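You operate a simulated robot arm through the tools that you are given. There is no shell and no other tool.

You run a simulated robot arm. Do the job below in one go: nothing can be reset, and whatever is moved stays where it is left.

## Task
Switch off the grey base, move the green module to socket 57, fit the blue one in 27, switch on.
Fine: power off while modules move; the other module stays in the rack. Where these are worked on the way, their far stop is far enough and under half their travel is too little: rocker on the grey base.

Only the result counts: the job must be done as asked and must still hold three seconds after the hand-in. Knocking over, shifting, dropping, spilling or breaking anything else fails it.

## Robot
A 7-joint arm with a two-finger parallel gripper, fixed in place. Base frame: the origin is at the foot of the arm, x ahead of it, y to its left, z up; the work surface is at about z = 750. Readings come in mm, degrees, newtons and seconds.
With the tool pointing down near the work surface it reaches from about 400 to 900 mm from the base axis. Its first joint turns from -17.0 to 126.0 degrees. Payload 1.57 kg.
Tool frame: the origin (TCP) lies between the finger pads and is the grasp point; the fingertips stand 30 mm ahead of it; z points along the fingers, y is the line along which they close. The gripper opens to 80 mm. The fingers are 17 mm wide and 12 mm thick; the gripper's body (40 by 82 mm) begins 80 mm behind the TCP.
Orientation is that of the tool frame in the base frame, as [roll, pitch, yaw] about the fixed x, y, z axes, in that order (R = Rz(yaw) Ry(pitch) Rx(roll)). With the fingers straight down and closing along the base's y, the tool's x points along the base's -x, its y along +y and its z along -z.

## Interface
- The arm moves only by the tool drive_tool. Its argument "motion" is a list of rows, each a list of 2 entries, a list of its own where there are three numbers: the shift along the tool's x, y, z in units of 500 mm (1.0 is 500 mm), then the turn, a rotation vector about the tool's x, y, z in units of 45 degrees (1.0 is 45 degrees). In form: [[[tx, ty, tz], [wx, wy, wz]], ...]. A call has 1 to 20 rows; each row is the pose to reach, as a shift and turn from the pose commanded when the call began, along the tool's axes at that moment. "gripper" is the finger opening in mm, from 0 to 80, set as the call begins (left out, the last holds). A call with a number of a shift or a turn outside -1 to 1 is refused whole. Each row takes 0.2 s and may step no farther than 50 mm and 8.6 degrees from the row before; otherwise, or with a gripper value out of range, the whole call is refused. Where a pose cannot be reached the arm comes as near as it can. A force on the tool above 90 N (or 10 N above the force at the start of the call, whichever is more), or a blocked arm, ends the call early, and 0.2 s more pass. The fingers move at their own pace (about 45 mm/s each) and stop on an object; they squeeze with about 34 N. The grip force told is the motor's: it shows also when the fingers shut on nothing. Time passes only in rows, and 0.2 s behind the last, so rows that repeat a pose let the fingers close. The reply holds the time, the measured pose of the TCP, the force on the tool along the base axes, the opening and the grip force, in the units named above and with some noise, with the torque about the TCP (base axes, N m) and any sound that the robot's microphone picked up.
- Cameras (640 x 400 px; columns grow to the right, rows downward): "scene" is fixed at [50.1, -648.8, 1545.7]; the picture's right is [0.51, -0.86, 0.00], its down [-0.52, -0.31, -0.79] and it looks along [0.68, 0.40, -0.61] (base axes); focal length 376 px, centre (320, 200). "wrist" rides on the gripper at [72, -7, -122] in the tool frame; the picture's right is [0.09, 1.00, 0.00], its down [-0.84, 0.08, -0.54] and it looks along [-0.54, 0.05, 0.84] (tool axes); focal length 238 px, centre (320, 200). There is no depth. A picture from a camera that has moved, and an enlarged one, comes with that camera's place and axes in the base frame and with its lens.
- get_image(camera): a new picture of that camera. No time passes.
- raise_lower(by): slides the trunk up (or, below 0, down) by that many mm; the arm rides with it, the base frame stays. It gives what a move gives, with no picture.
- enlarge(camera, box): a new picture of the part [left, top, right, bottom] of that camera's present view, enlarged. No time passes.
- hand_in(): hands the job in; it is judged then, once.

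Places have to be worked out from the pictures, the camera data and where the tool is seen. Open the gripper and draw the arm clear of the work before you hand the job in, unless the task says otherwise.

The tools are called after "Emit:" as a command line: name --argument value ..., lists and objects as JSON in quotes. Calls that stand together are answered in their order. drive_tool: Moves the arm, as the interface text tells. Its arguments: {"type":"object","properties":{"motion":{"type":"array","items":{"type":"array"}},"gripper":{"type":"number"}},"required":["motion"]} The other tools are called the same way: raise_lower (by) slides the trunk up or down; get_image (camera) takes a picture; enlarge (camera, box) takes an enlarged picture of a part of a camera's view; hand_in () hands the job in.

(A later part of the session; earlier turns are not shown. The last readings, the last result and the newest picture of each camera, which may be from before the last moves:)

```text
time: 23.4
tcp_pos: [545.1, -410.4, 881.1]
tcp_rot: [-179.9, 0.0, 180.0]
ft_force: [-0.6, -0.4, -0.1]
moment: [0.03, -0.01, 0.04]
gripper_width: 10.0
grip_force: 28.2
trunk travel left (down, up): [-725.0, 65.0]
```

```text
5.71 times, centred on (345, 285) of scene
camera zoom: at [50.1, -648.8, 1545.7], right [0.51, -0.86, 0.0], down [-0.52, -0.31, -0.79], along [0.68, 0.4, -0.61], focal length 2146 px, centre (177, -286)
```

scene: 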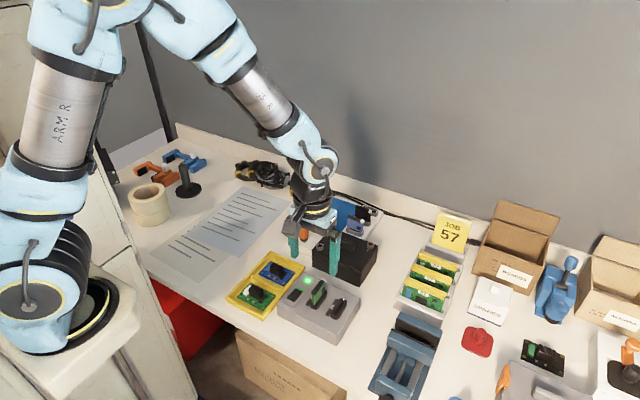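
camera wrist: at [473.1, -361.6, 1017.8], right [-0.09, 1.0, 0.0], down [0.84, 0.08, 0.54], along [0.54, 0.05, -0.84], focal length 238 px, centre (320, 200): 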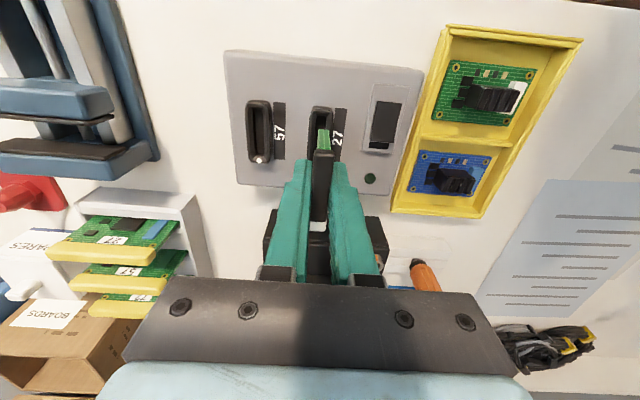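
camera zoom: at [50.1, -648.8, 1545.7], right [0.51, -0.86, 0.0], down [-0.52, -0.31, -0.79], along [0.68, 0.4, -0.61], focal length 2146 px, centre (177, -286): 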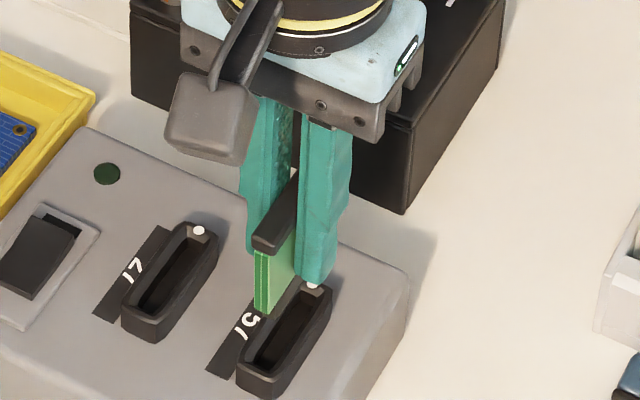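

Now I move back over socket 27 at the same height for the comparison picture.

Emit:
drive_tool --motion '[[[0, 0.04, 0], [0, 0, 0]], [[0, 0.08, 0], [0, 0, 0]], [[0, 0.11, 0], [0, 0, 0]], [[0, 0.11, 0], [0, 0, 0]], [[0, 0.11, 0], [0, 0, 0]]]'

Emit:
enlarge --camera "wrist" --box '[280, 100, 380, 180]'

Emit:
enlarge --camera "scene" --box '[310, 250, 380, 320]'

```text
time: 24.6
tcp_pos: [545.7, -353.9, 879.6]
tcp_rot: [-180.0, 0.1, 179.9]
ft_force: [-1.2, 0.4, -1.0]
moment: [-0.01, 0.02, 0.02]
gripper_width: 10.2
grip_force: 28.3
trunk travel left (down, up): [-725.0, 65.0]
```

```text
5.00 times, centred on (330, 140) of wrist
camera zoom: at [473.0, -361.3, 1001.5], right [-0.09, 1.0, 0.0], down [0.84, 0.08, 0.54], along [0.54, 0.05, -0.84], focal length 1192 px, centre (270, 500)
```

zoom: 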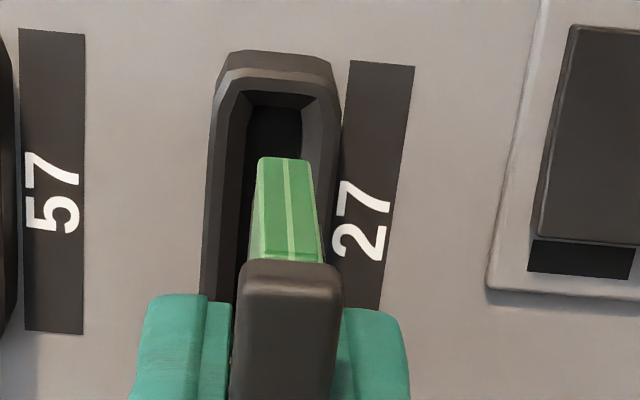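

```text
5.71 times, centred on (345, 285) of scene
camera zoom: at [50.1, -648.8, 1545.7], right [0.51, -0.86, 0.0], down [-0.52, -0.31, -0.79], along [0.68, 0.4, -0.61], focal length 2146 px, centre (177, -286)
```

zoom: 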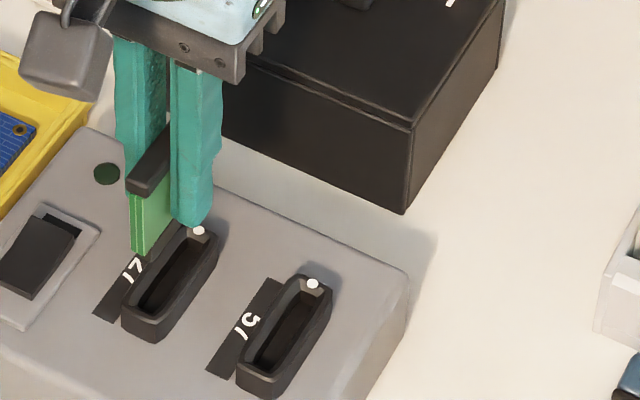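

Socket 57 appears about 8.7 px (≈1.4 mm) further +y than assumed, so the spacing is ≈53.6 mm with the same x. I also check how the module slipped in the grip using the same crop as when it was first gripped.

Emit:
enlarge --camera "wrist" --box '[240, 80, 400, 240]'

Emit:
enlarge --camera "scene" --box '[300, 230, 360, 300]'

```text
2.50 times, centred on (320, 160) of wrist
camera zoom: at [473.0, -361.3, 1001.5], right [-0.09, 1.0, 0.0], down [0.84, 0.08, 0.54], along [0.54, 0.05, -0.84], focal length 596 px, centre (320, 300)
```

zoom: 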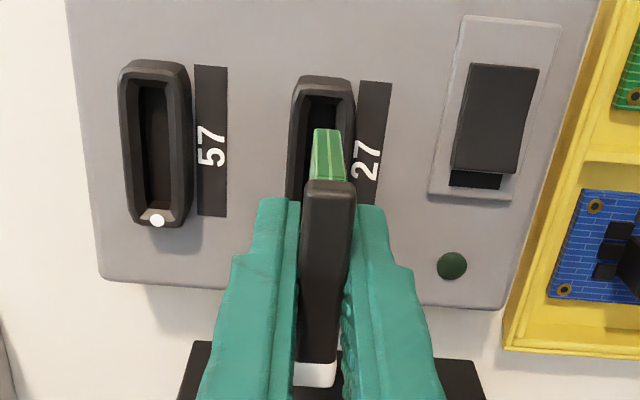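

```text
5.71 times, centred on (330, 265) of scene
camera zoom: at [50.1, -648.8, 1545.7], right [0.51, -0.86, 0.0], down [-0.52, -0.31, -0.79], along [0.68, 0.4, -0.61], focal length 2146 px, centre (263, -171)
```

zoom: 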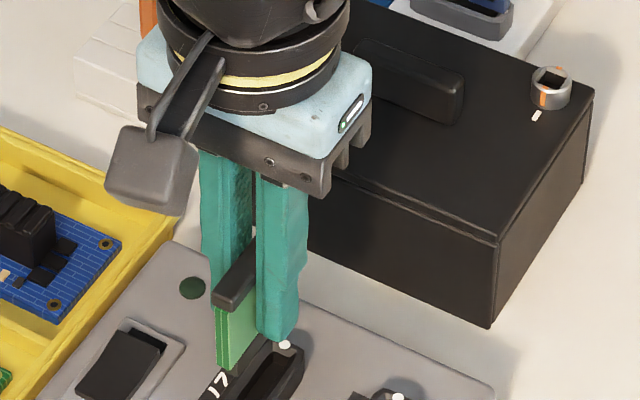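

The whole module slid about 3 mm up in the grip (no tilt), so it had been stopped by the socket edge. I go back over socket 57 using the corrected 53.6 mm offset and verify that the picture matches that over 27.

Emit:
drive_tool --motion '[[[0, -0.04, 0], [0, 0, 0]], [[0, -0.08, 0], [0, 0, 0]], [[0, -0.1072, 0], [0, 0, 0]], [[0, -0.1072, 0], [0, 0, 0]], [[0, -0.1072, 0], [0, 0, 0]]]'

Emit:
enlarge --camera "wrist" --box '[280, 100, 380, 180]'

```text
time: 25.8
tcp_pos: [546.6, -410.5, 881.0]
tcp_rot: [180.0, 0.0, 179.9]
ft_force: [0.2, -0.1, -0.6]
moment: [0.0, 0.02, 0.01]
gripper_width: 10.2
grip_force: 28.3
trunk travel left (down, up): [-725.0, 65.0]
```

```text
5.00 times, centred on (330, 140) of wrist
camera zoom: at [473.5, -415.6, 1002.7], right [-0.09, 1.0, 0.0], down [0.84, 0.08, 0.54], along [0.54, 0.05, -0.84], focal length 1192 px, centre (270, 500)
```

zoom: 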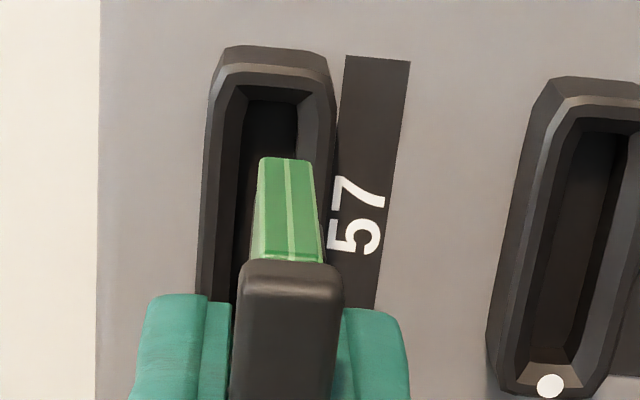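

The camera-reported poses agree with the pictures (spacing ≈55.1 mm), so the arm itself lands with up to ~1 mm error per move and I should steer by the reported camera pose. I correct by -1.0 mm in y and -0.5 mm in x, and lower partway.

Emit:
drive_tool --motion '[[[0.001, -0.002, 0], [0, 0, 0]], [[0.001, -0.002, 0.02], [0, 0, 0]], [[0.001, -0.002, 0.03], [0, 0, 0]], [[0.001, -0.002, 0.03], [0, 0, 0]]]'

Emit:
enlarge --camera "wrist" --box '[240, 80, 400, 240]'

```text
time: 26.8
tcp_pos: [545.7, -408.2, 865.5]
tcp_rot: [-179.9, 0.0, -180.0]
ft_force: [-0.1, 0.3, -1.0]
moment: [0.0, -0.02, -0.02]
gripper_width: 10.2
grip_force: 28.5
trunk travel left (down, up): [-725.0, 65.0]
```

```text
2.50 times, centred on (320, 160) of wrist
camera zoom: at [473.3, -415.7, 986.8], right [-0.09, 1.0, 0.0], down [0.84, 0.08, 0.54], along [0.54, 0.05, -0.84], focal length 596 px, centre (320, 300)
```

zoom: 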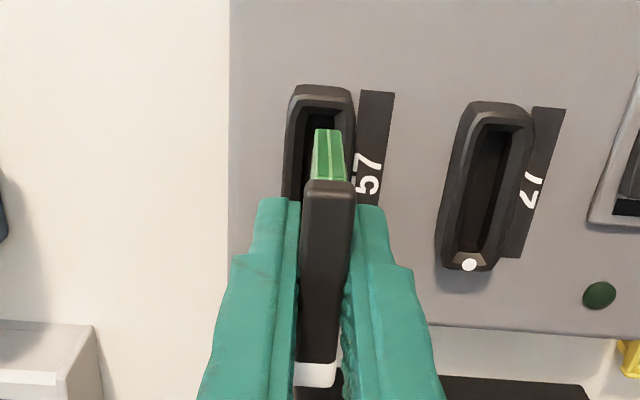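

The picture and the reported pose agree that I'm still about 1.1 mm too far +y. I correct by that and re-check.

Emit:
drive_tool --motion '[[[0, -0.0022, 0], [0, 0, 0]], [[0, -0.0022, 0], [0, 0, 0]]]'

Emit:
enlarge --camera "wrist" --box '[240, 80, 400, 240]'

```text
time: 27.4
tcp_pos: [545.2, -409.8, 864.9]
tcp_rot: [-179.9, -0.1, 179.9]
ft_force: [-1.0, -0.4, -0.4]
moment: [-0.01, 0.0, -0.02]
gripper_width: 10.0
grip_force: 27.8
trunk travel left (down, up): [-725.0, 65.0]
```

```text
2.50 times, centred on (320, 160) of wrist
camera zoom: at [473.1, -416.6, 986.5], right [-0.09, 1.0, 0.0], down [0.84, 0.08, 0.54], along [0.54, 0.05, -0.84], focal length 596 px, centre (320, 300)
```

zoom: 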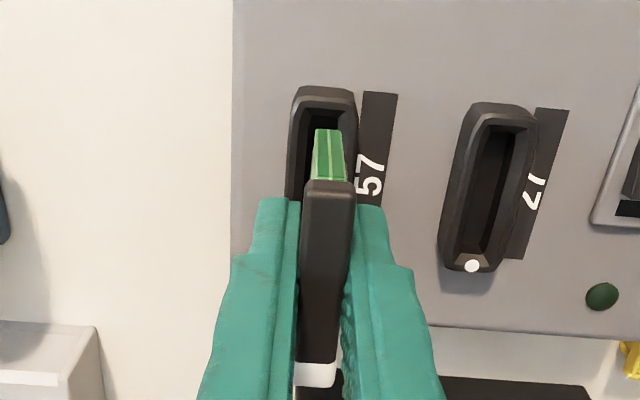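

Now the label matches the expected seated position within a fraction of a millimetre. I lower to just above the seat and check.

Emit:
drive_tool --motion '[[[0, 0, 0.008], [0, 0, 0]], [[0, 0, 0.016], [0, 0, 0]], [[0, 0, 0.022], [0, 0, 0]], [[0, 0, 0.028], [0, 0, 0]], [[0, 0, 0.033], [0, 0, 0]], [[0, 0, 0.038], [0, 0, 0]], [[0, 0, 0.038], [0, 0, 0]]]'

Emit:
enlarge --camera "wrist" --box '[240, 80, 400, 240]'

```text
time: 29.0
tcp_pos: [545.8, -408.8, 845.0]
tcp_rot: [-180.0, 0.0, 179.9]
ft_force: [-0.7, 0.4, 0.4]
moment: [-0.02, -0.02, 0.02]
gripper_width: 10.0
grip_force: 27.7
trunk travel left (down, up): [-725.0, 65.0]
```

```text
2.50 times, centred on (320, 160) of wrist
camera zoom: at [472.9, -416.4, 967.3], right [-0.09, 1.0, 0.0], down [0.84, 0.08, 0.54], along [0.54, 0.05, -0.84], focal length 596 px, centre (320, 300)
```

zoom: 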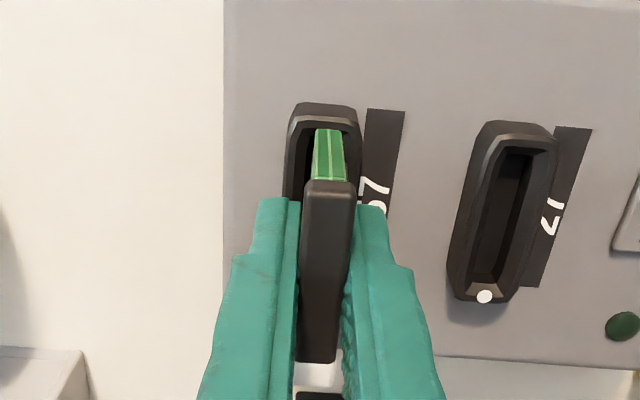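

No force, aligned within about 0.3 mm. I continue in 1 mm steps to the expected seat (module sits ~2-3 mm higher in the grip now).

Emit:
drive_tool --motion '[[[0, -0.0004, 0.002], [0, 0, 0]], [[0, -0.0004, 0.004], [0, 0, 0]], [[0, -0.0004, 0.004], [0, 0, 0]]]'

Emit:
enlarge --camera "wrist" --box '[240, 80, 400, 240]'

Emit:
enlarge --camera "scene" --box '[310, 260, 370, 320]'

```text
time: 29.8
tcp_pos: [545.6, -409.6, 844.8]
tcp_rot: [180.0, 0.0, 179.9]
ft_force: [0.6, 1.8, 9.3]
moment: [0.04, 0.1, -0.02]
gripper_width: 10.0
grip_force: 27.7
trunk travel left (down, up): [-725.0, 65.0]
```

```text
2.50 times, centred on (320, 160) of wrist
camera zoom: at [473.1, -416.8, 965.6], right [-0.09, 1.0, 0.0], down [0.84, 0.08, 0.54], along [0.54, 0.05, -0.84], focal length 596 px, centre (320, 300)
```

zoom: 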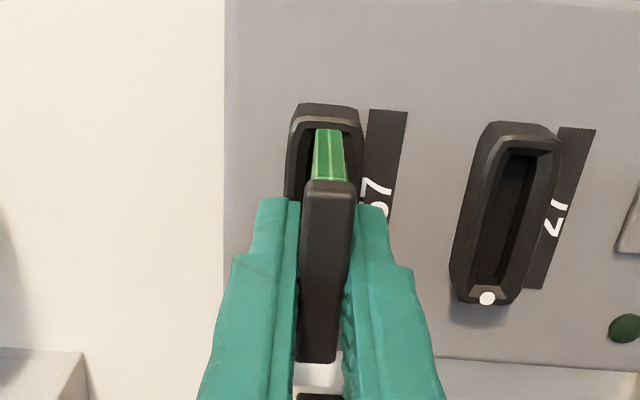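

```text
6.67 times, centred on (340, 290) of scene
camera zoom: at [50.1, -648.8, 1545.7], right [0.51, -0.86, 0.0], down [-0.52, -0.31, -0.79], along [0.68, 0.4, -0.61], focal length 2503 px, centre (187, -400)
```

zoom: 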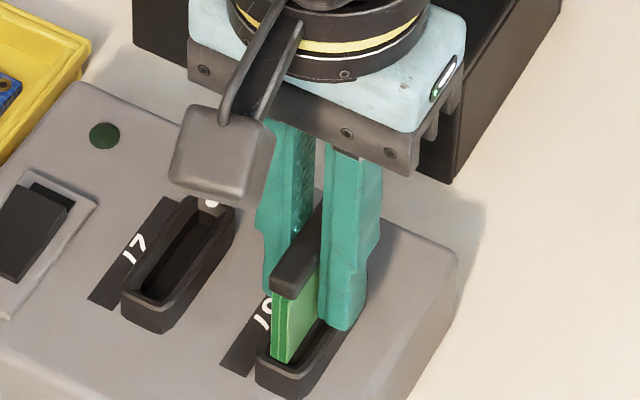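

There's 9 N of contact with the module close to its seated depth. I zoom the scene camera to compare its depth in 57 with how it looked in 27.

Emit:
enlarge --camera "scene" --box '[320, 265, 368, 305]'

Emit:
enlarge --camera "scene" --box '[270, 260, 366, 320]'

```text
10.00 times, centred on (344, 285) of scene
camera zoom: at [50.1, -648.8, 1545.7], right [0.51, -0.86, 0.0], down [-0.52, -0.31, -0.79], along [0.68, 0.4, -0.61], focal length 3755 px, centre (80, -650)
```

zoom: 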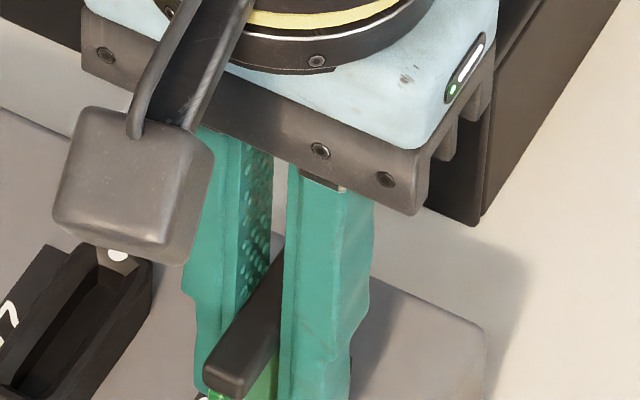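

```text
6.67 times, centred on (318, 290) of scene
camera zoom: at [50.1, -648.8, 1545.7], right [0.51, -0.86, 0.0], down [-0.52, -0.31, -0.79], along [0.68, 0.4, -0.61], focal length 2503 px, centre (333, -400)
```

zoom: 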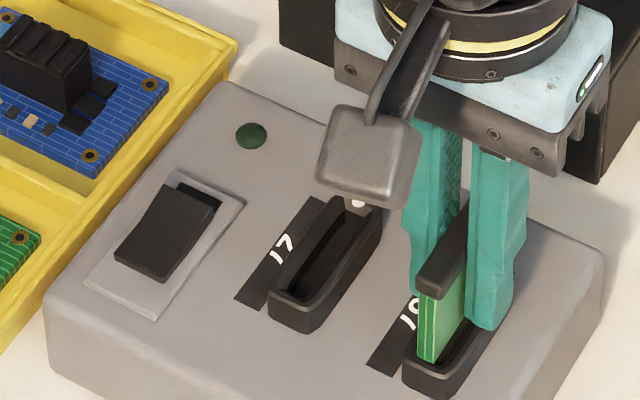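

The depth looks within a couple of millimetres of the seat. I open slightly and look at the free module before pressing it home from above.

Emit:
drive_tool --motion '[[[0, 0, 0], [0, 0, 0]], [[0, 0, 0], [0, 0, 0]], [[0, 0, 0], [0, 0, 0]]]' --gripper 30

Emit:
enlarge --camera "wrist" --box '[240, 80, 400, 240]'

Emit:
enlarge --camera "scene" --box '[270, 260, 366, 320]'

```text
time: 30.6
tcp_pos: [545.4, -410.9, 843.1]
tcp_rot: [179.9, -0.1, 179.9]
ft_force: [-0.1, 0.3, -0.3]
moment: [0.01, -0.03, 0.0]
gripper_width: 29.9
grip_force: 0.0
trunk travel left (down, up): [-725.0, 65.0]
```

```text
2.50 times, centred on (320, 160) of wrist
camera zoom: at [472.9, -417.0, 965.0], right [-0.09, 1.0, 0.0], down [0.84, 0.08, 0.54], along [0.54, 0.05, -0.84], focal length 596 px, centre (320, 300)
```

zoom: 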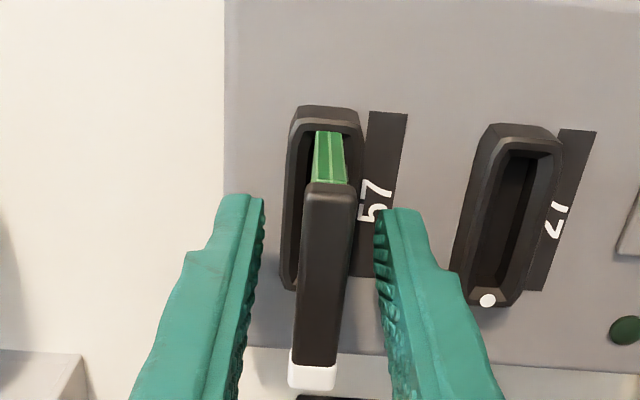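

```text
6.67 times, centred on (318, 290) of scene
camera zoom: at [50.1, -648.8, 1545.7], right [0.51, -0.86, 0.0], down [-0.52, -0.31, -0.79], along [0.68, 0.4, -0.61], focal length 2503 px, centre (333, -400)
```

zoom: 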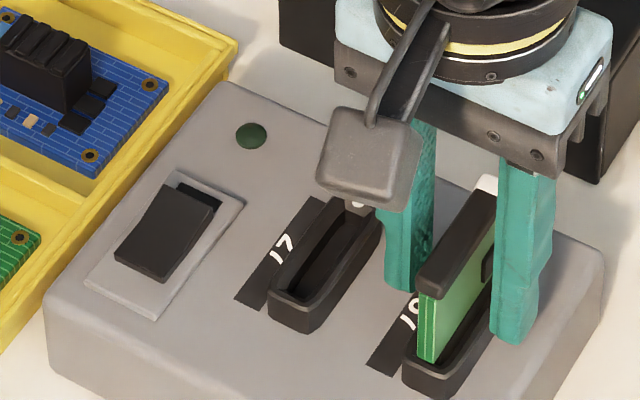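

It stands by itself in socket 57. I rise clear, close the fingers, and look again from above before pressing on the cap.

Emit:
drive_tool --motion '[[[0, 0, -0.04], [0, 0, 0]], [[0, 0, -0.08], [0, 0, 0]], [[0, 0, -0.114], [0, 0, 0]], [[0, 0, -0.114], [0, 0, 0]]]'

Emit:
drive_tool --motion '[[[0, 0, 0], [0, 0, 0]], [[0, 0, 0], [0, 0, 0]], [[0, 0, 0], [0, 0, 0]]]' --gripper 0

Emit:
enlarge --camera "wrist" --box '[260, 90, 400, 190]'

Emit:
enlarge --camera "scene" --box '[270, 260, 366, 320]'

```text
time: 31.6
tcp_pos: [545.2, -410.9, 900.8]
tcp_rot: [179.9, 0.0, 179.9]
ft_force: [-0.1, 0.4, 0.1]
moment: [0.02, 0.02, 0.03]
gripper_width: 29.9
grip_force: 0.0
trunk travel left (down, up): [-725.0, 65.0]
```

```text
time: 32.4
tcp_pos: [545.3, -410.3, 900.0]
tcp_rot: [-180.0, -0.1, 179.9]
ft_force: [-0.2, 0.1, -0.9]
moment: [-0.03, -0.01, -0.01]
gripper_width: 0.1
grip_force: 21.4
trunk travel left (down, up): [-725.0, 65.0]
```

```text
4.00 times, centred on (330, 140) of wrist
camera zoom: at [472.9, -417.9, 1021.6], right [-0.09, 1.0, 0.0], down [0.84, 0.08, 0.54], along [0.54, 0.05, -0.84], focal length 953 px, centre (280, 440)
```

zoom: 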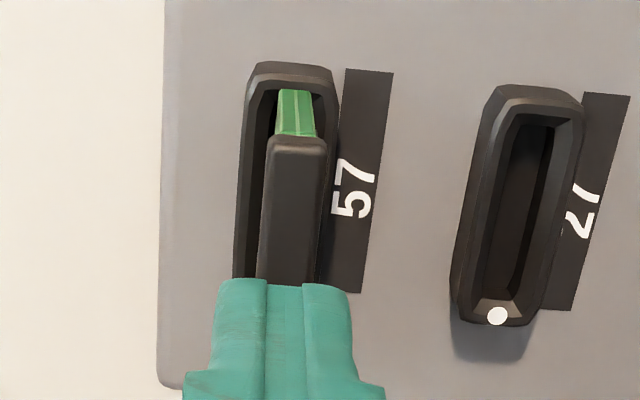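

```text
6.67 times, centred on (318, 290) of scene
camera zoom: at [50.1, -648.8, 1545.7], right [0.51, -0.86, 0.0], down [-0.52, -0.31, -0.79], along [0.68, 0.4, -0.61], focal length 2503 px, centre (333, -400)
```

zoom: 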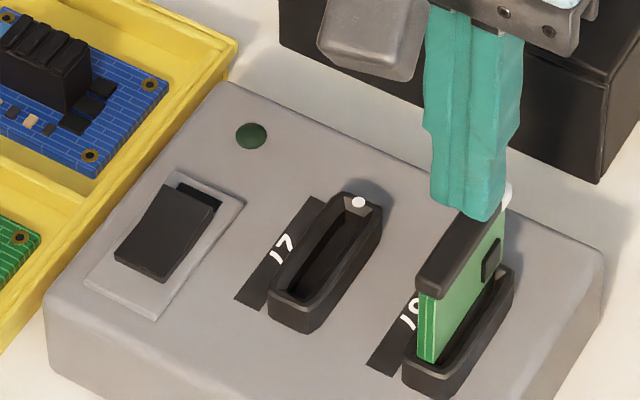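

The module stands upright in 57, possibly 1-2 mm proud. I press on the cap's top with the closed fingertips, in small steps.

Emit:
drive_tool --motion '[[[0, 0.001, 0.016], [0, 0, 0]], [[0, 0.001, 0.028], [0, 0, 0]], [[0, 0.001, 0.032], [0, 0, 0]], [[0, 0.001, 0.035], [0, 0, 0]], [[0, 0.001, 0.038], [0, 0, 0]], [[0, 0.001, 0.038], [0, 0, 0]]]'

Emit:
enlarge --camera "wrist" --box '[260, 90, 400, 190]'

Emit:
enlarge --camera "scene" --box '[270, 260, 366, 320]'

```text
time: 33.8
tcp_pos: [544.7, -409.4, 883.7]
tcp_rot: [-179.9, 0.1, 179.9]
ft_force: [-5.8, -1.2, 29.8]
moment: [-0.05, 0.22, -0.01]
gripper_width: 0.0
grip_force: 21.2
trunk travel left (down, up): [-725.0, 65.0]
```

```text
4.00 times, centred on (330, 140) of wrist
camera zoom: at [471.8, -417.0, 1005.0], right [-0.09, 1.0, 0.0], down [0.84, 0.08, 0.54], along [0.54, 0.05, -0.84], focal length 953 px, centre (280, 440)
```

zoom: 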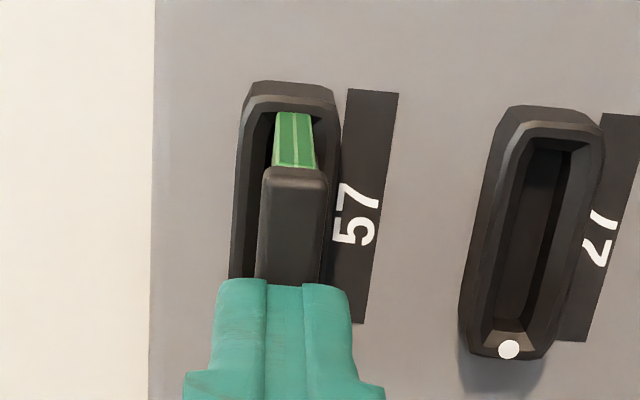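

```text
6.67 times, centred on (318, 290) of scene
camera zoom: at [50.1, -648.8, 1545.7], right [0.51, -0.86, 0.0], down [-0.52, -0.31, -0.79], along [0.68, 0.4, -0.61], focal length 2503 px, centre (333, -400)
```

zoom: 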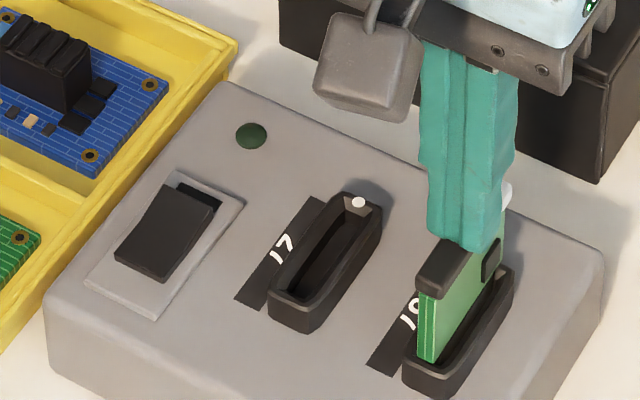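

At 30 N nothing moves, which points to the module resting on the socket floor. I press one more millimetre as a check, then back off.

Emit:
drive_tool --motion '[[[0, 0, 0.001], [0, 0, 0]], [[0, 0, 0.002], [0, 0, 0]], [[0, 0, 0.002], [0, 0, 0]]]'

Emit:
enlarge --camera "scene" --box '[270, 260, 366, 320]'

Emit:
enlarge --camera "wrist" --box '[260, 90, 400, 190]'

```text
time: 34.6
tcp_pos: [544.3, -410.3, 883.9]
tcp_rot: [-179.8, 0.1, 180.0]
ft_force: [-13.6, -5.0, 59.0]
moment: [-0.13, 0.36, 0.02]
gripper_width: 0.1
grip_force: 21.8
trunk travel left (down, up): [-725.0, 65.0]
```

```text
6.67 times, centred on (318, 290) of scene
camera zoom: at [50.1, -648.8, 1545.7], right [0.51, -0.86, 0.0], down [-0.52, -0.31, -0.79], along [0.68, 0.4, -0.61], focal length 2503 px, centre (333, -400)
```

zoom: 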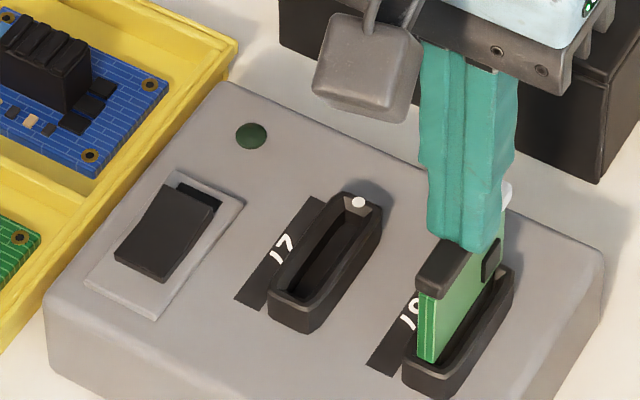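

```text
4.00 times, centred on (330, 140) of wrist
camera zoom: at [471.7, -416.8, 1004.7], right [-0.09, 1.0, 0.0], down [0.84, 0.08, 0.54], along [0.54, 0.05, -0.84], focal length 953 px, centre (280, 440)
```

zoom: 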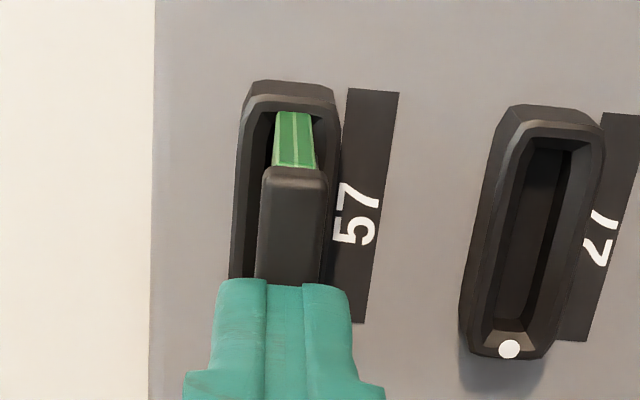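

Rigid at 59 N. I back off and look into the empty socket 27's interior and at the module in 57 from a better viewpoint.

Emit:
drive_tool --motion '[[[0, 0, -0.004], [0, 0, 0]], [[0, 0, -0.05], [0, 0, 0]], [[0.06, 0.04, -0.1], [0, 0, 0]], [[0.12, 0.08, -0.12], [0, 0, 0]], [[0.12, 0.08, -0.12], [0, 0, 0]]]'

Emit:
get_image --camera "wrist"

Emit:
enlarge --camera "wrist" --box '[230, 120, 390, 240]'

Emit:
enlarge --camera "scene" --box '[270, 260, 366, 320]'

```text
time: 35.8
tcp_pos: [486.4, -370.7, 937.3]
tcp_rot: [-179.9, 0.0, 179.9]
ft_force: [0.6, -0.1, -0.5]
moment: [-0.01, 0.03, -0.01]
gripper_width: 0.1
grip_force: 21.7
trunk travel left (down, up): [-725.0, 65.0]
```

```text
taken
camera wrist: at [414.6, -376.6, 1058.0], right [-0.09, 1.0, 0.0], down [0.84, 0.08, 0.54], along [0.54, 0.05, -0.84], focal length 238 px, centre (320, 200)
```

wrist: 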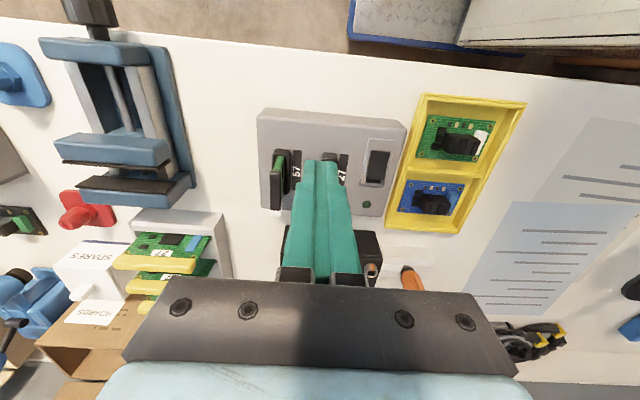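

```text
3.33 times, centred on (310, 180) of wrist
camera zoom: at [414.6, -376.6, 1058.0], right [-0.09, 1.0, 0.0], down [0.84, 0.08, 0.54], along [0.54, 0.05, -0.84], focal length 794 px, centre (353, 267)
```

zoom: 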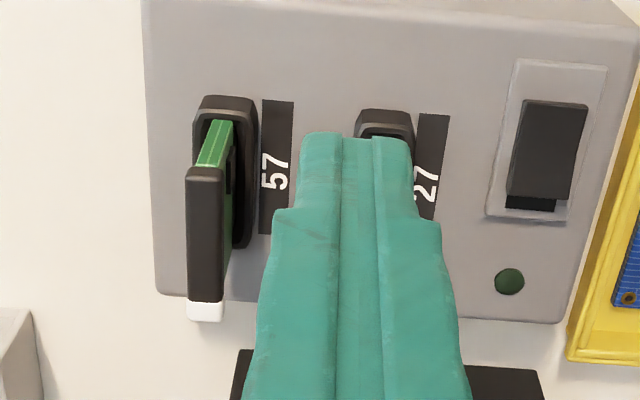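

```text
6.67 times, centred on (318, 290) of scene
camera zoom: at [50.1, -648.8, 1545.7], right [0.51, -0.86, 0.0], down [-0.52, -0.31, -0.79], along [0.68, 0.4, -0.61], focal length 2503 px, centre (333, -400)
```

zoom: 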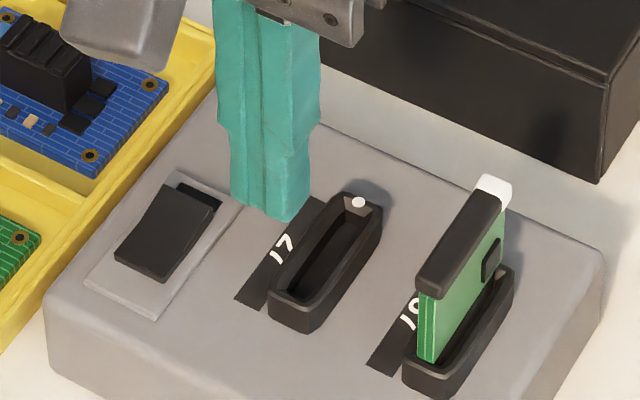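

I zoom the scene camera on the module in 57 to check for tilt and on the empty socket 27's interior.

Emit:
enlarge --camera "scene" --box '[325, 280, 355, 320]'

Emit:
enlarge --camera "scene" --box '[325, 283, 351, 301]'

Emit:
enlarge --camera "scene" --box '[308, 285, 330, 312]'

```text
10.00 times, centred on (340, 300) of scene
camera zoom: at [50.1, -648.8, 1545.7], right [0.51, -0.86, 0.0], down [-0.52, -0.31, -0.79], along [0.68, 0.4, -0.61], focal length 3755 px, centre (120, -800)
```

zoom: 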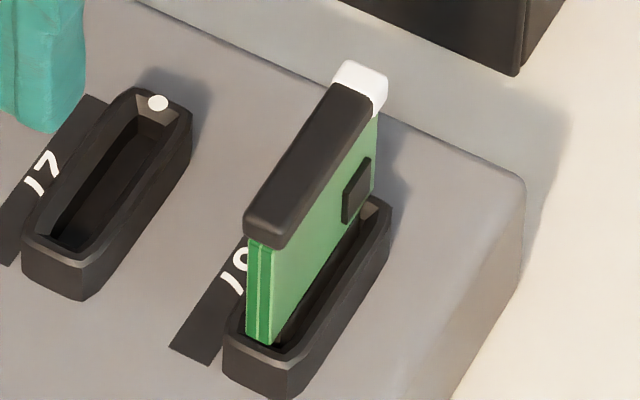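

```text
16.00 times, centred on (338, 292) of scene
camera zoom: at [50.1, -648.8, 1545.7], right [0.51, -0.86, 0.0], down [-0.52, -0.31, -0.79], along [0.68, 0.4, -0.61], focal length 6007 px, centre (32, -1272)
```

zoom: 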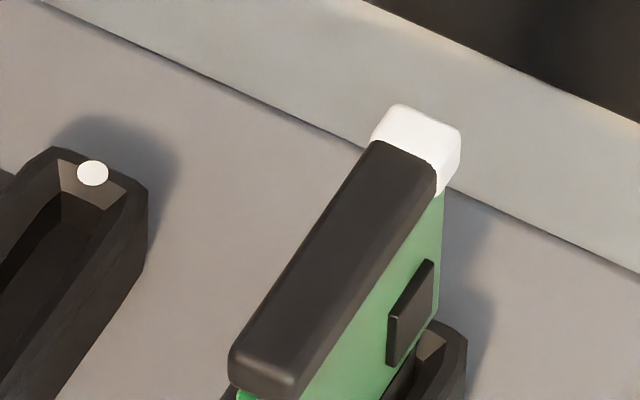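

```text
14.81 times, centred on (319, 298) of scene
camera zoom: at [50.1, -648.8, 1545.7], right [0.51, -0.86, 0.0], down [-0.52, -0.31, -0.79], along [0.68, 0.4, -0.61], focal length 5562 px, centre (335, -1259)
```

zoom: 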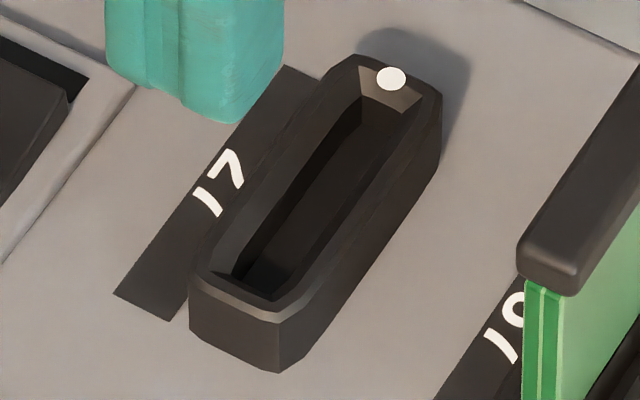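

I can't tell sub-millimetre differences here; I'll compare both modules side by side once the blue one is in. Now I move up and over toward the white rack to look at the blue module.

Emit:
drive_tool --motion '[[[0, 0, -0.08], [0, 0, 0]], [[-0.08, 0.02, -0.13], [0, 0, 0]], [[-0.17, 0.04, -0.16], [0, 0, 0]], [[-0.25, 0.06, -0.19], [0, 0, 0]], [[-0.33, 0.08, -0.22], [0, 0, 0]], [[-0.41, 0.09, -0.24], [0, 0, 0]], [[-0.489, 0.1012, -0.24], [0, 0, 0]], [[-0.489, 0.1012, -0.24], [0, 0, 0]]]' --gripper 60

Emit:
get_image --camera "wrist"

Emit:
get_image --camera "scene"

Emit:
enlarge --camera "scene" --box '[315, 190, 385, 240]'

```text
time: 37.6
tcp_pos: [728.7, -320.8, 1060.9]
tcp_rot: [-180.0, 0.0, 180.0]
ft_force: [0.4, -0.2, 0.1]
moment: [-0.03, -0.01, -0.01]
gripper_width: 59.9
grip_force: 0.0
trunk travel left (down, up): [-725.0, 65.0]
```

```text
taken
camera wrist: at [656.3, -327.9, 1182.3], right [-0.09, 1.0, 0.0], down [0.84, 0.08, 0.54], along [0.54, 0.05, -0.84], focal length 238 px, centre (320, 200)
```

wrist: 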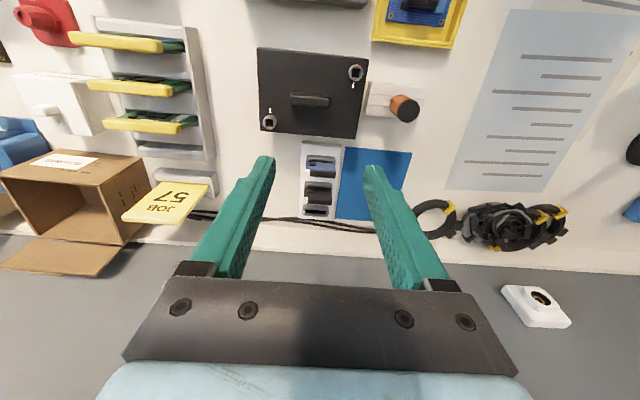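

```text
taken
```

scene: 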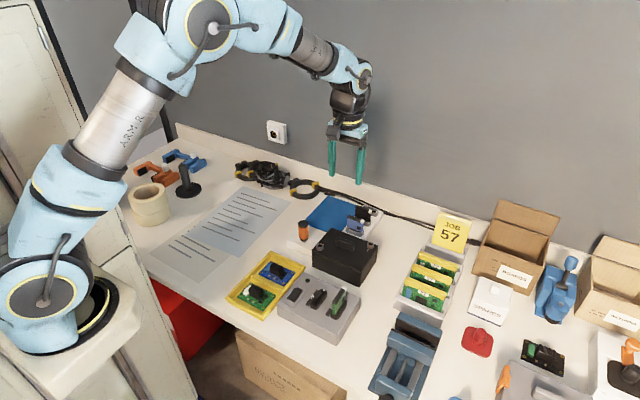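

```text
8.00 times, centred on (350, 215) of scene
camera zoom: at [50.1, -648.8, 1545.7], right [0.51, -0.86, 0.0], down [-0.52, -0.31, -0.79], along [0.68, 0.4, -0.61], focal length 3004 px, centre (80, 80)
```

zoom: 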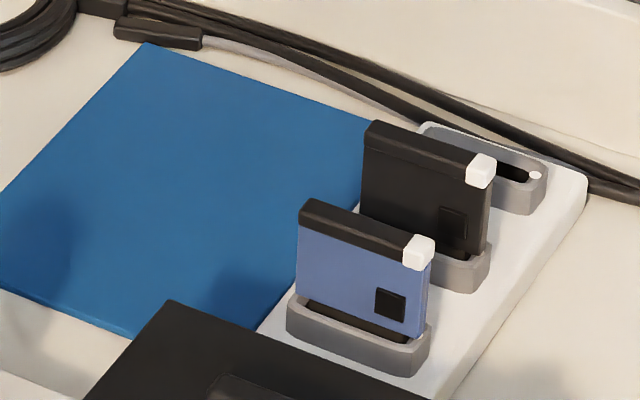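

The blue module's long axis runs along y with its white end at -y, so it needs a +90° turn for socket 27. I enlarge the wrist view of the rack.

Emit:
enlarge --camera "wrist" --box '[240, 40, 400, 140]'

Emit:
enlarge --camera "wrist" --box '[270, 130, 370, 230]'

```text
4.00 times, centred on (320, 90) of wrist
camera zoom: at [656.3, -327.9, 1182.3], right [-0.09, 1.0, 0.0], down [0.84, 0.08, 0.54], along [0.54, 0.05, -0.84], focal length 953 px, centre (320, 640)
```

zoom: 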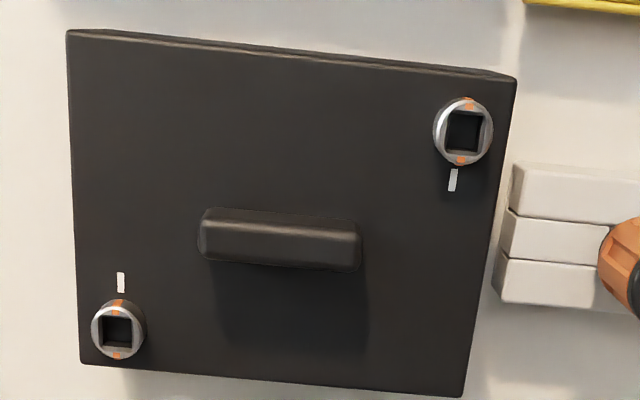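

```text
4.00 times, centred on (320, 180) of wrist
camera zoom: at [656.3, -327.9, 1182.3], right [-0.09, 1.0, 0.0], down [0.84, 0.08, 0.54], along [0.54, 0.05, -0.84], focal length 953 px, centre (320, 280)
```

zoom: 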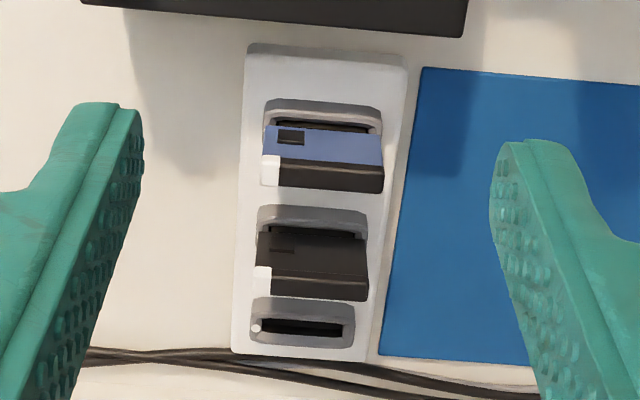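

Blue module centre is near (831,-311), cap top about z≈829, and there's good clearance to the black box and the black module. I turn the gripper by -90° (about base z) while moving over it, staying high.

Emit:
drive_tool --motion '[[[-0.0167, 0.0017, 0], [0, 0, 0.1667]], [[-0.0333, 0.0033, 0], [0, 0, 0.3333]], [[-0.05, 0.005, 0], [0, 0, 0.5]], [[-0.0667, 0.0067, 0], [0, 0, 0.6667]], [[-0.0833, 0.0083, 0], [0, 0, 0.8333]], [[-0.1, 0.01, 0], [0, 0, 1.0]], [[-0.1, 0.01, 0], [0, 0, 1.0]]]' --gripper 36

Emit:
drive_tool --motion '[[[-0.0111, 0.013, 0.02], [0, 0, 0.1667]], [[-0.0221, 0.0259, 0.04], [0, 0, 0.3333]], [[-0.0332, 0.0389, 0.06], [0, 0, 0.5]], [[-0.0443, 0.0519, 0.08], [0, 0, 0.6667]], [[-0.0553, 0.0648, 0.1], [0, 0, 0.8333]], [[-0.0664, 0.0778, 0.12], [0, 0, 1.0]], [[-0.0664, 0.0778, 0.12], [0, 0, 1.0]]]'

Emit:
get_image --camera "wrist"

Emit:
get_image --camera "scene"

```text
time: 39.2
tcp_pos: [779.1, -313.9, 1061.1]
tcp_rot: [180.0, -0.1, 134.9]
ft_force: [0.2, 0.1, -1.1]
moment: [-0.05, 0.02, -0.01]
gripper_width: 36.0
grip_force: 0.1
trunk travel left (down, up): [-725.0, 65.0]
```

```text
time: 40.8
tcp_pos: [833.0, -311.2, 1000.2]
tcp_rot: [179.9, -0.1, 89.9]
ft_force: [0.1, -0.2, -0.4]
moment: [-0.01, -0.02, 0.0]
gripper_width: 36.2
grip_force: 0.0
trunk travel left (down, up): [-725.0, 65.0]
```

```text
taken
camera wrist: at [825.2, -239.4, 1122.6], right [1.0, 0.09, 0.0], down [0.08, -0.84, 0.54], along [0.05, -0.54, -0.84], focal length 238 px, centre (320, 200)
```

wrist: 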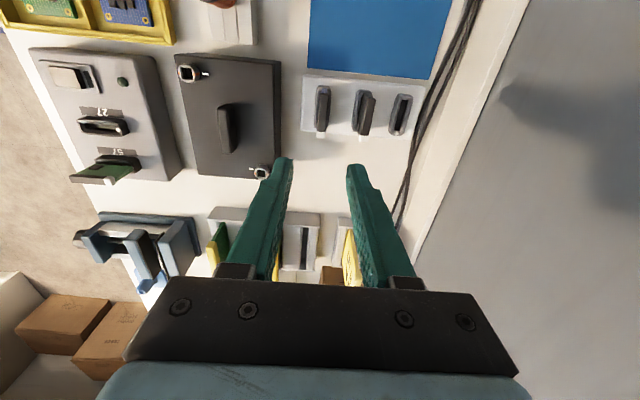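

```text
taken
```

scene: 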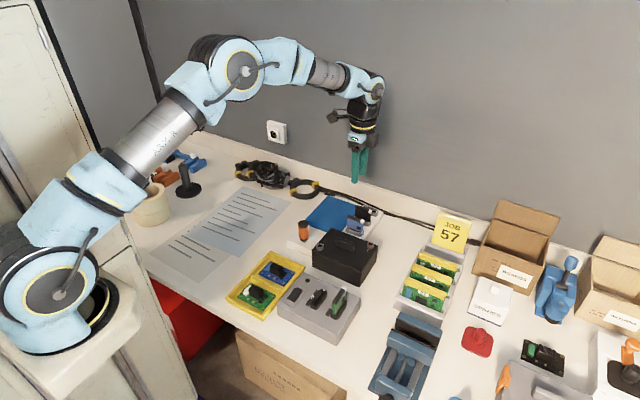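

The orientation is reached. I enlarge the rack view to measure the blue module's position and yaw.

Emit:
enlarge --camera "wrist" --box '[290, 65, 430, 150]'

Emit:
enlarge --camera "wrist" --box '[20, 40, 180, 200]'

```text
4.57 times, centred on (360, 108) of wrist
camera zoom: at [825.2, -239.4, 1122.6], right [1.0, 0.09, 0.0], down [0.08, -0.84, 0.54], along [0.05, -0.54, -0.84], focal length 1090 px, centre (137, 623)
```

zoom: 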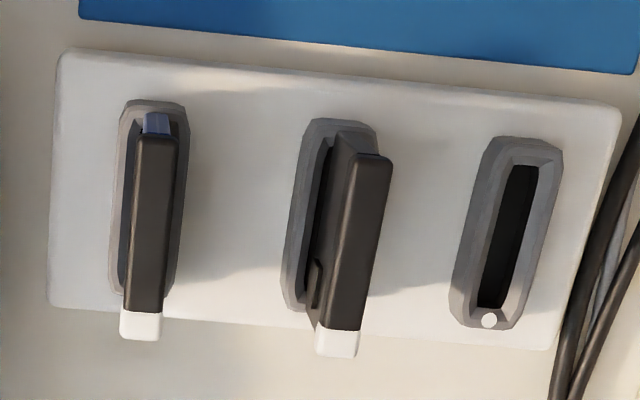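

```text
2.50 times, centred on (100, 120) of wrist
camera zoom: at [825.2, -239.4, 1122.6], right [1.0, 0.09, 0.0], down [0.08, -0.84, 0.54], along [0.05, -0.54, -0.84], focal length 596 px, centre (870, 400)
```

zoom: 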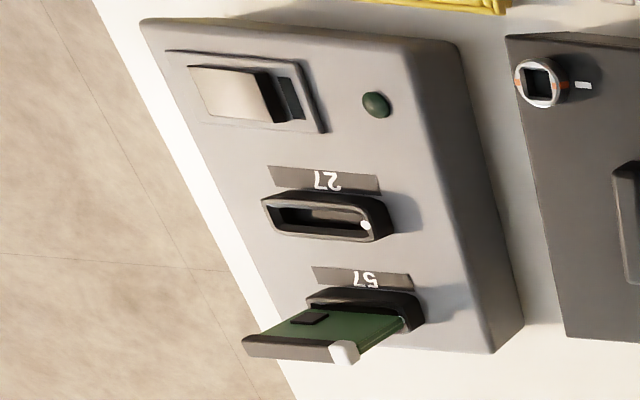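

Blue is centred near (834,-310.5) and nearly axis-aligned. I descend to about z=900 with a slight correction and look again.

Emit:
drive_tool --motion '[[[0.0018, 0.0042, 0.08], [0, 0, -0.018]], [[0.0018, 0.0042, 0.16], [0, 0, -0.018]], [[0.0018, 0.0042, 0.2], [0, 0, -0.018]], [[0.0018, 0.0042, 0.2], [0, 0, -0.018]]]' --gripper 40

Emit:
get_image --camera "wrist"

Emit:
enlarge --camera "wrist" --box '[240, 80, 400, 240]'

Emit:
enlarge --camera "scene" --box '[310, 170, 400, 240]'

```text
time: 41.8
tcp_pos: [832.9, -310.9, 902.2]
tcp_rot: [-180.0, 0.0, 90.8]
ft_force: [-0.6, -0.7, 0.1]
moment: [0.02, 0.04, 0.04]
gripper_width: 39.9
grip_force: 0.0
trunk travel left (down, up): [-725.0, 65.0]
```

```text
taken
camera wrist: at [825.2, -238.7, 1024.9], right [0.99, 0.1, 0.0], down [0.09, -0.84, 0.54], along [0.06, -0.54, -0.84], focal length 238 px, centre (320, 200)
```

wrist: 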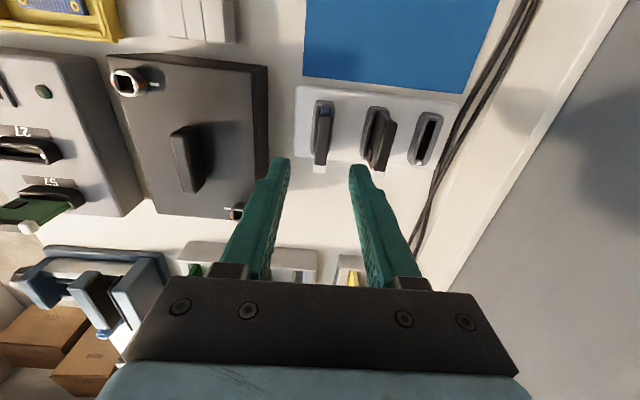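

```text
2.50 times, centred on (320, 160) of wrist
camera zoom: at [825.2, -238.7, 1024.9], right [0.99, 0.1, 0.0], down [0.09, -0.84, 0.54], along [0.06, -0.54, -0.84], focal length 596 px, centre (320, 300)
```

zoom: 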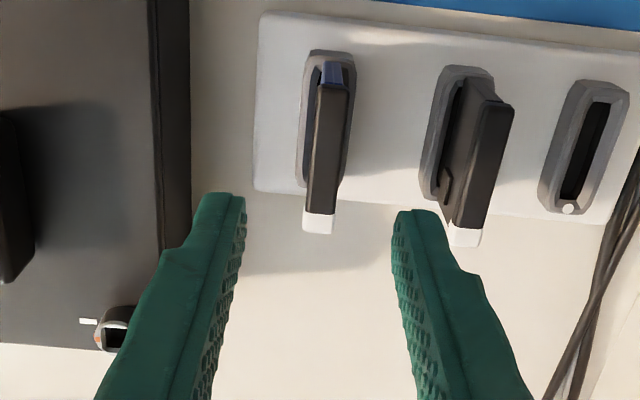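

```text
5.71 times, centred on (355, 205) of scene
camera zoom: at [50.1, -648.8, 1545.7], right [0.51, -0.86, 0.0], down [-0.52, -0.31, -0.79], along [0.68, 0.4, -0.61], focal length 2146 px, centre (120, 171)
```

zoom: 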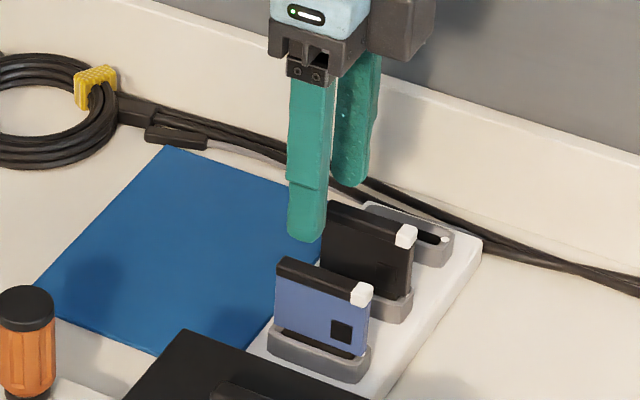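

Blue's cap is ~19 mm lower than green's was, so the matching grasp height is TCP z≈826, and I'm about 1.4 mm short in x and y. I correct and lower the open fingers around the cap.

Emit:
drive_tool --motion '[[[0.0026, 0.0028, 0], [0, 0, 0]], [[0.0026, 0.0028, 0.06], [0, 0, 0]], [[0.0026, 0.0028, 0.12], [0, 0, 0]], [[0.0026, 0.0028, 0.146], [0, 0, 0]], [[0.0026, 0.0028, 0.146], [0, 0, 0]]]'

Emit:
enlarge --camera "wrist" --box '[240, 80, 400, 240]'

Emit:
enlarge --camera "scene" --box '[310, 170, 400, 240]'

```text
time: 43.0
tcp_pos: [835.2, -309.0, 829.3]
tcp_rot: [-180.0, 0.0, 90.8]
ft_force: [-0.5, 0.2, -0.7]
moment: [-0.03, -0.01, -0.02]
gripper_width: 39.8
grip_force: 0.1
trunk travel left (down, up): [-725.0, 65.0]
```

```text
2.50 times, centred on (320, 160) of wrist
camera zoom: at [827.4, -237.4, 949.9], right [0.99, 0.1, 0.0], down [0.09, -0.84, 0.54], along [0.06, -0.54, -0.84], focal length 596 px, centre (320, 300)
```

zoom: 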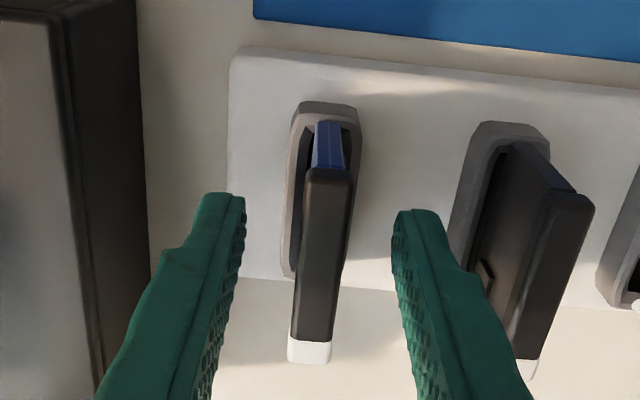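

```text
5.71 times, centred on (355, 205) of scene
camera zoom: at [50.1, -648.8, 1545.7], right [0.51, -0.86, 0.0], down [-0.52, -0.31, -0.79], along [0.68, 0.4, -0.61], focal length 2146 px, centre (120, 171)
```

zoom: 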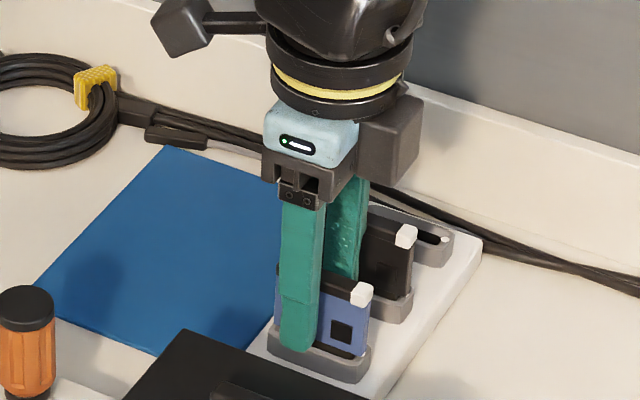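

The picture nearly matches the green grasp; a bit lower and about 1° of yaw back is needed. I rotate slightly and descend 4 mm.

Emit:
drive_tool --motion '[[[0, 0, 0.004], [0, 0, 0.0125]], [[0, 0, 0.008], [0, 0, 0.025]], [[0, 0, 0.008], [0, 0, 0.025]]]'

Emit:
enlarge --camera "wrist" --box '[240, 80, 400, 240]'

Emit:
enlarge --camera "scene" --box '[335, 200, 385, 240]'

```text
time: 43.8
tcp_pos: [835.6, -308.4, 824.2]
tcp_rot: [179.9, -0.1, 89.6]
ft_force: [0.2, 0.5, -0.5]
moment: [0.02, -0.01, 0.01]
gripper_width: 40.0
grip_force: 0.1
trunk travel left (down, up): [-725.0, 65.0]
```

```text
2.50 times, centred on (320, 160) of wrist
camera zoom: at [828.6, -236.7, 946.0], right [1.0, 0.09, 0.0], down [0.07, -0.84, 0.54], along [0.05, -0.54, -0.84], focal length 596 px, centre (320, 300)
```

zoom: 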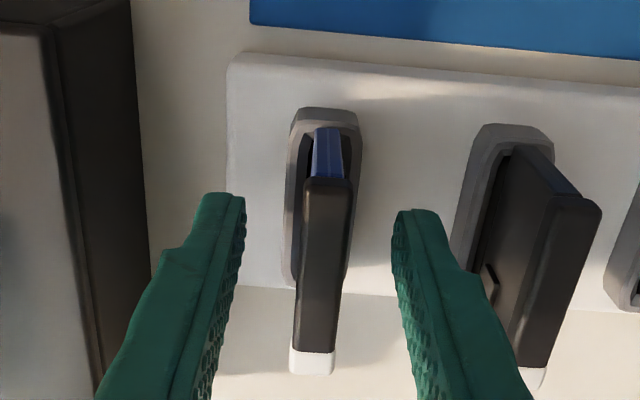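

```text
10.00 times, centred on (360, 220) of scene
camera zoom: at [50.1, -648.8, 1545.7], right [0.51, -0.86, 0.0], down [-0.52, -0.31, -0.79], along [0.68, 0.4, -0.61], focal length 3755 px, centre (-80, 0)
```

zoom: 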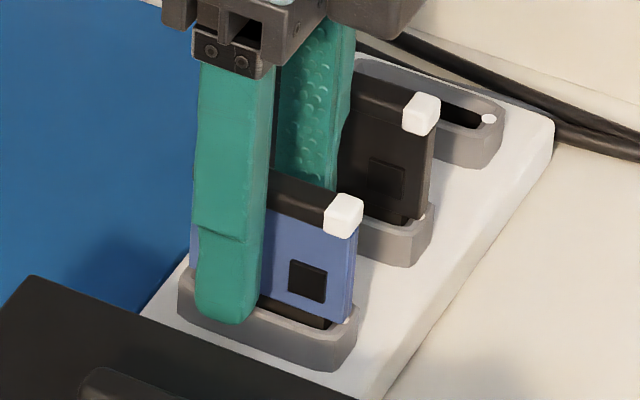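

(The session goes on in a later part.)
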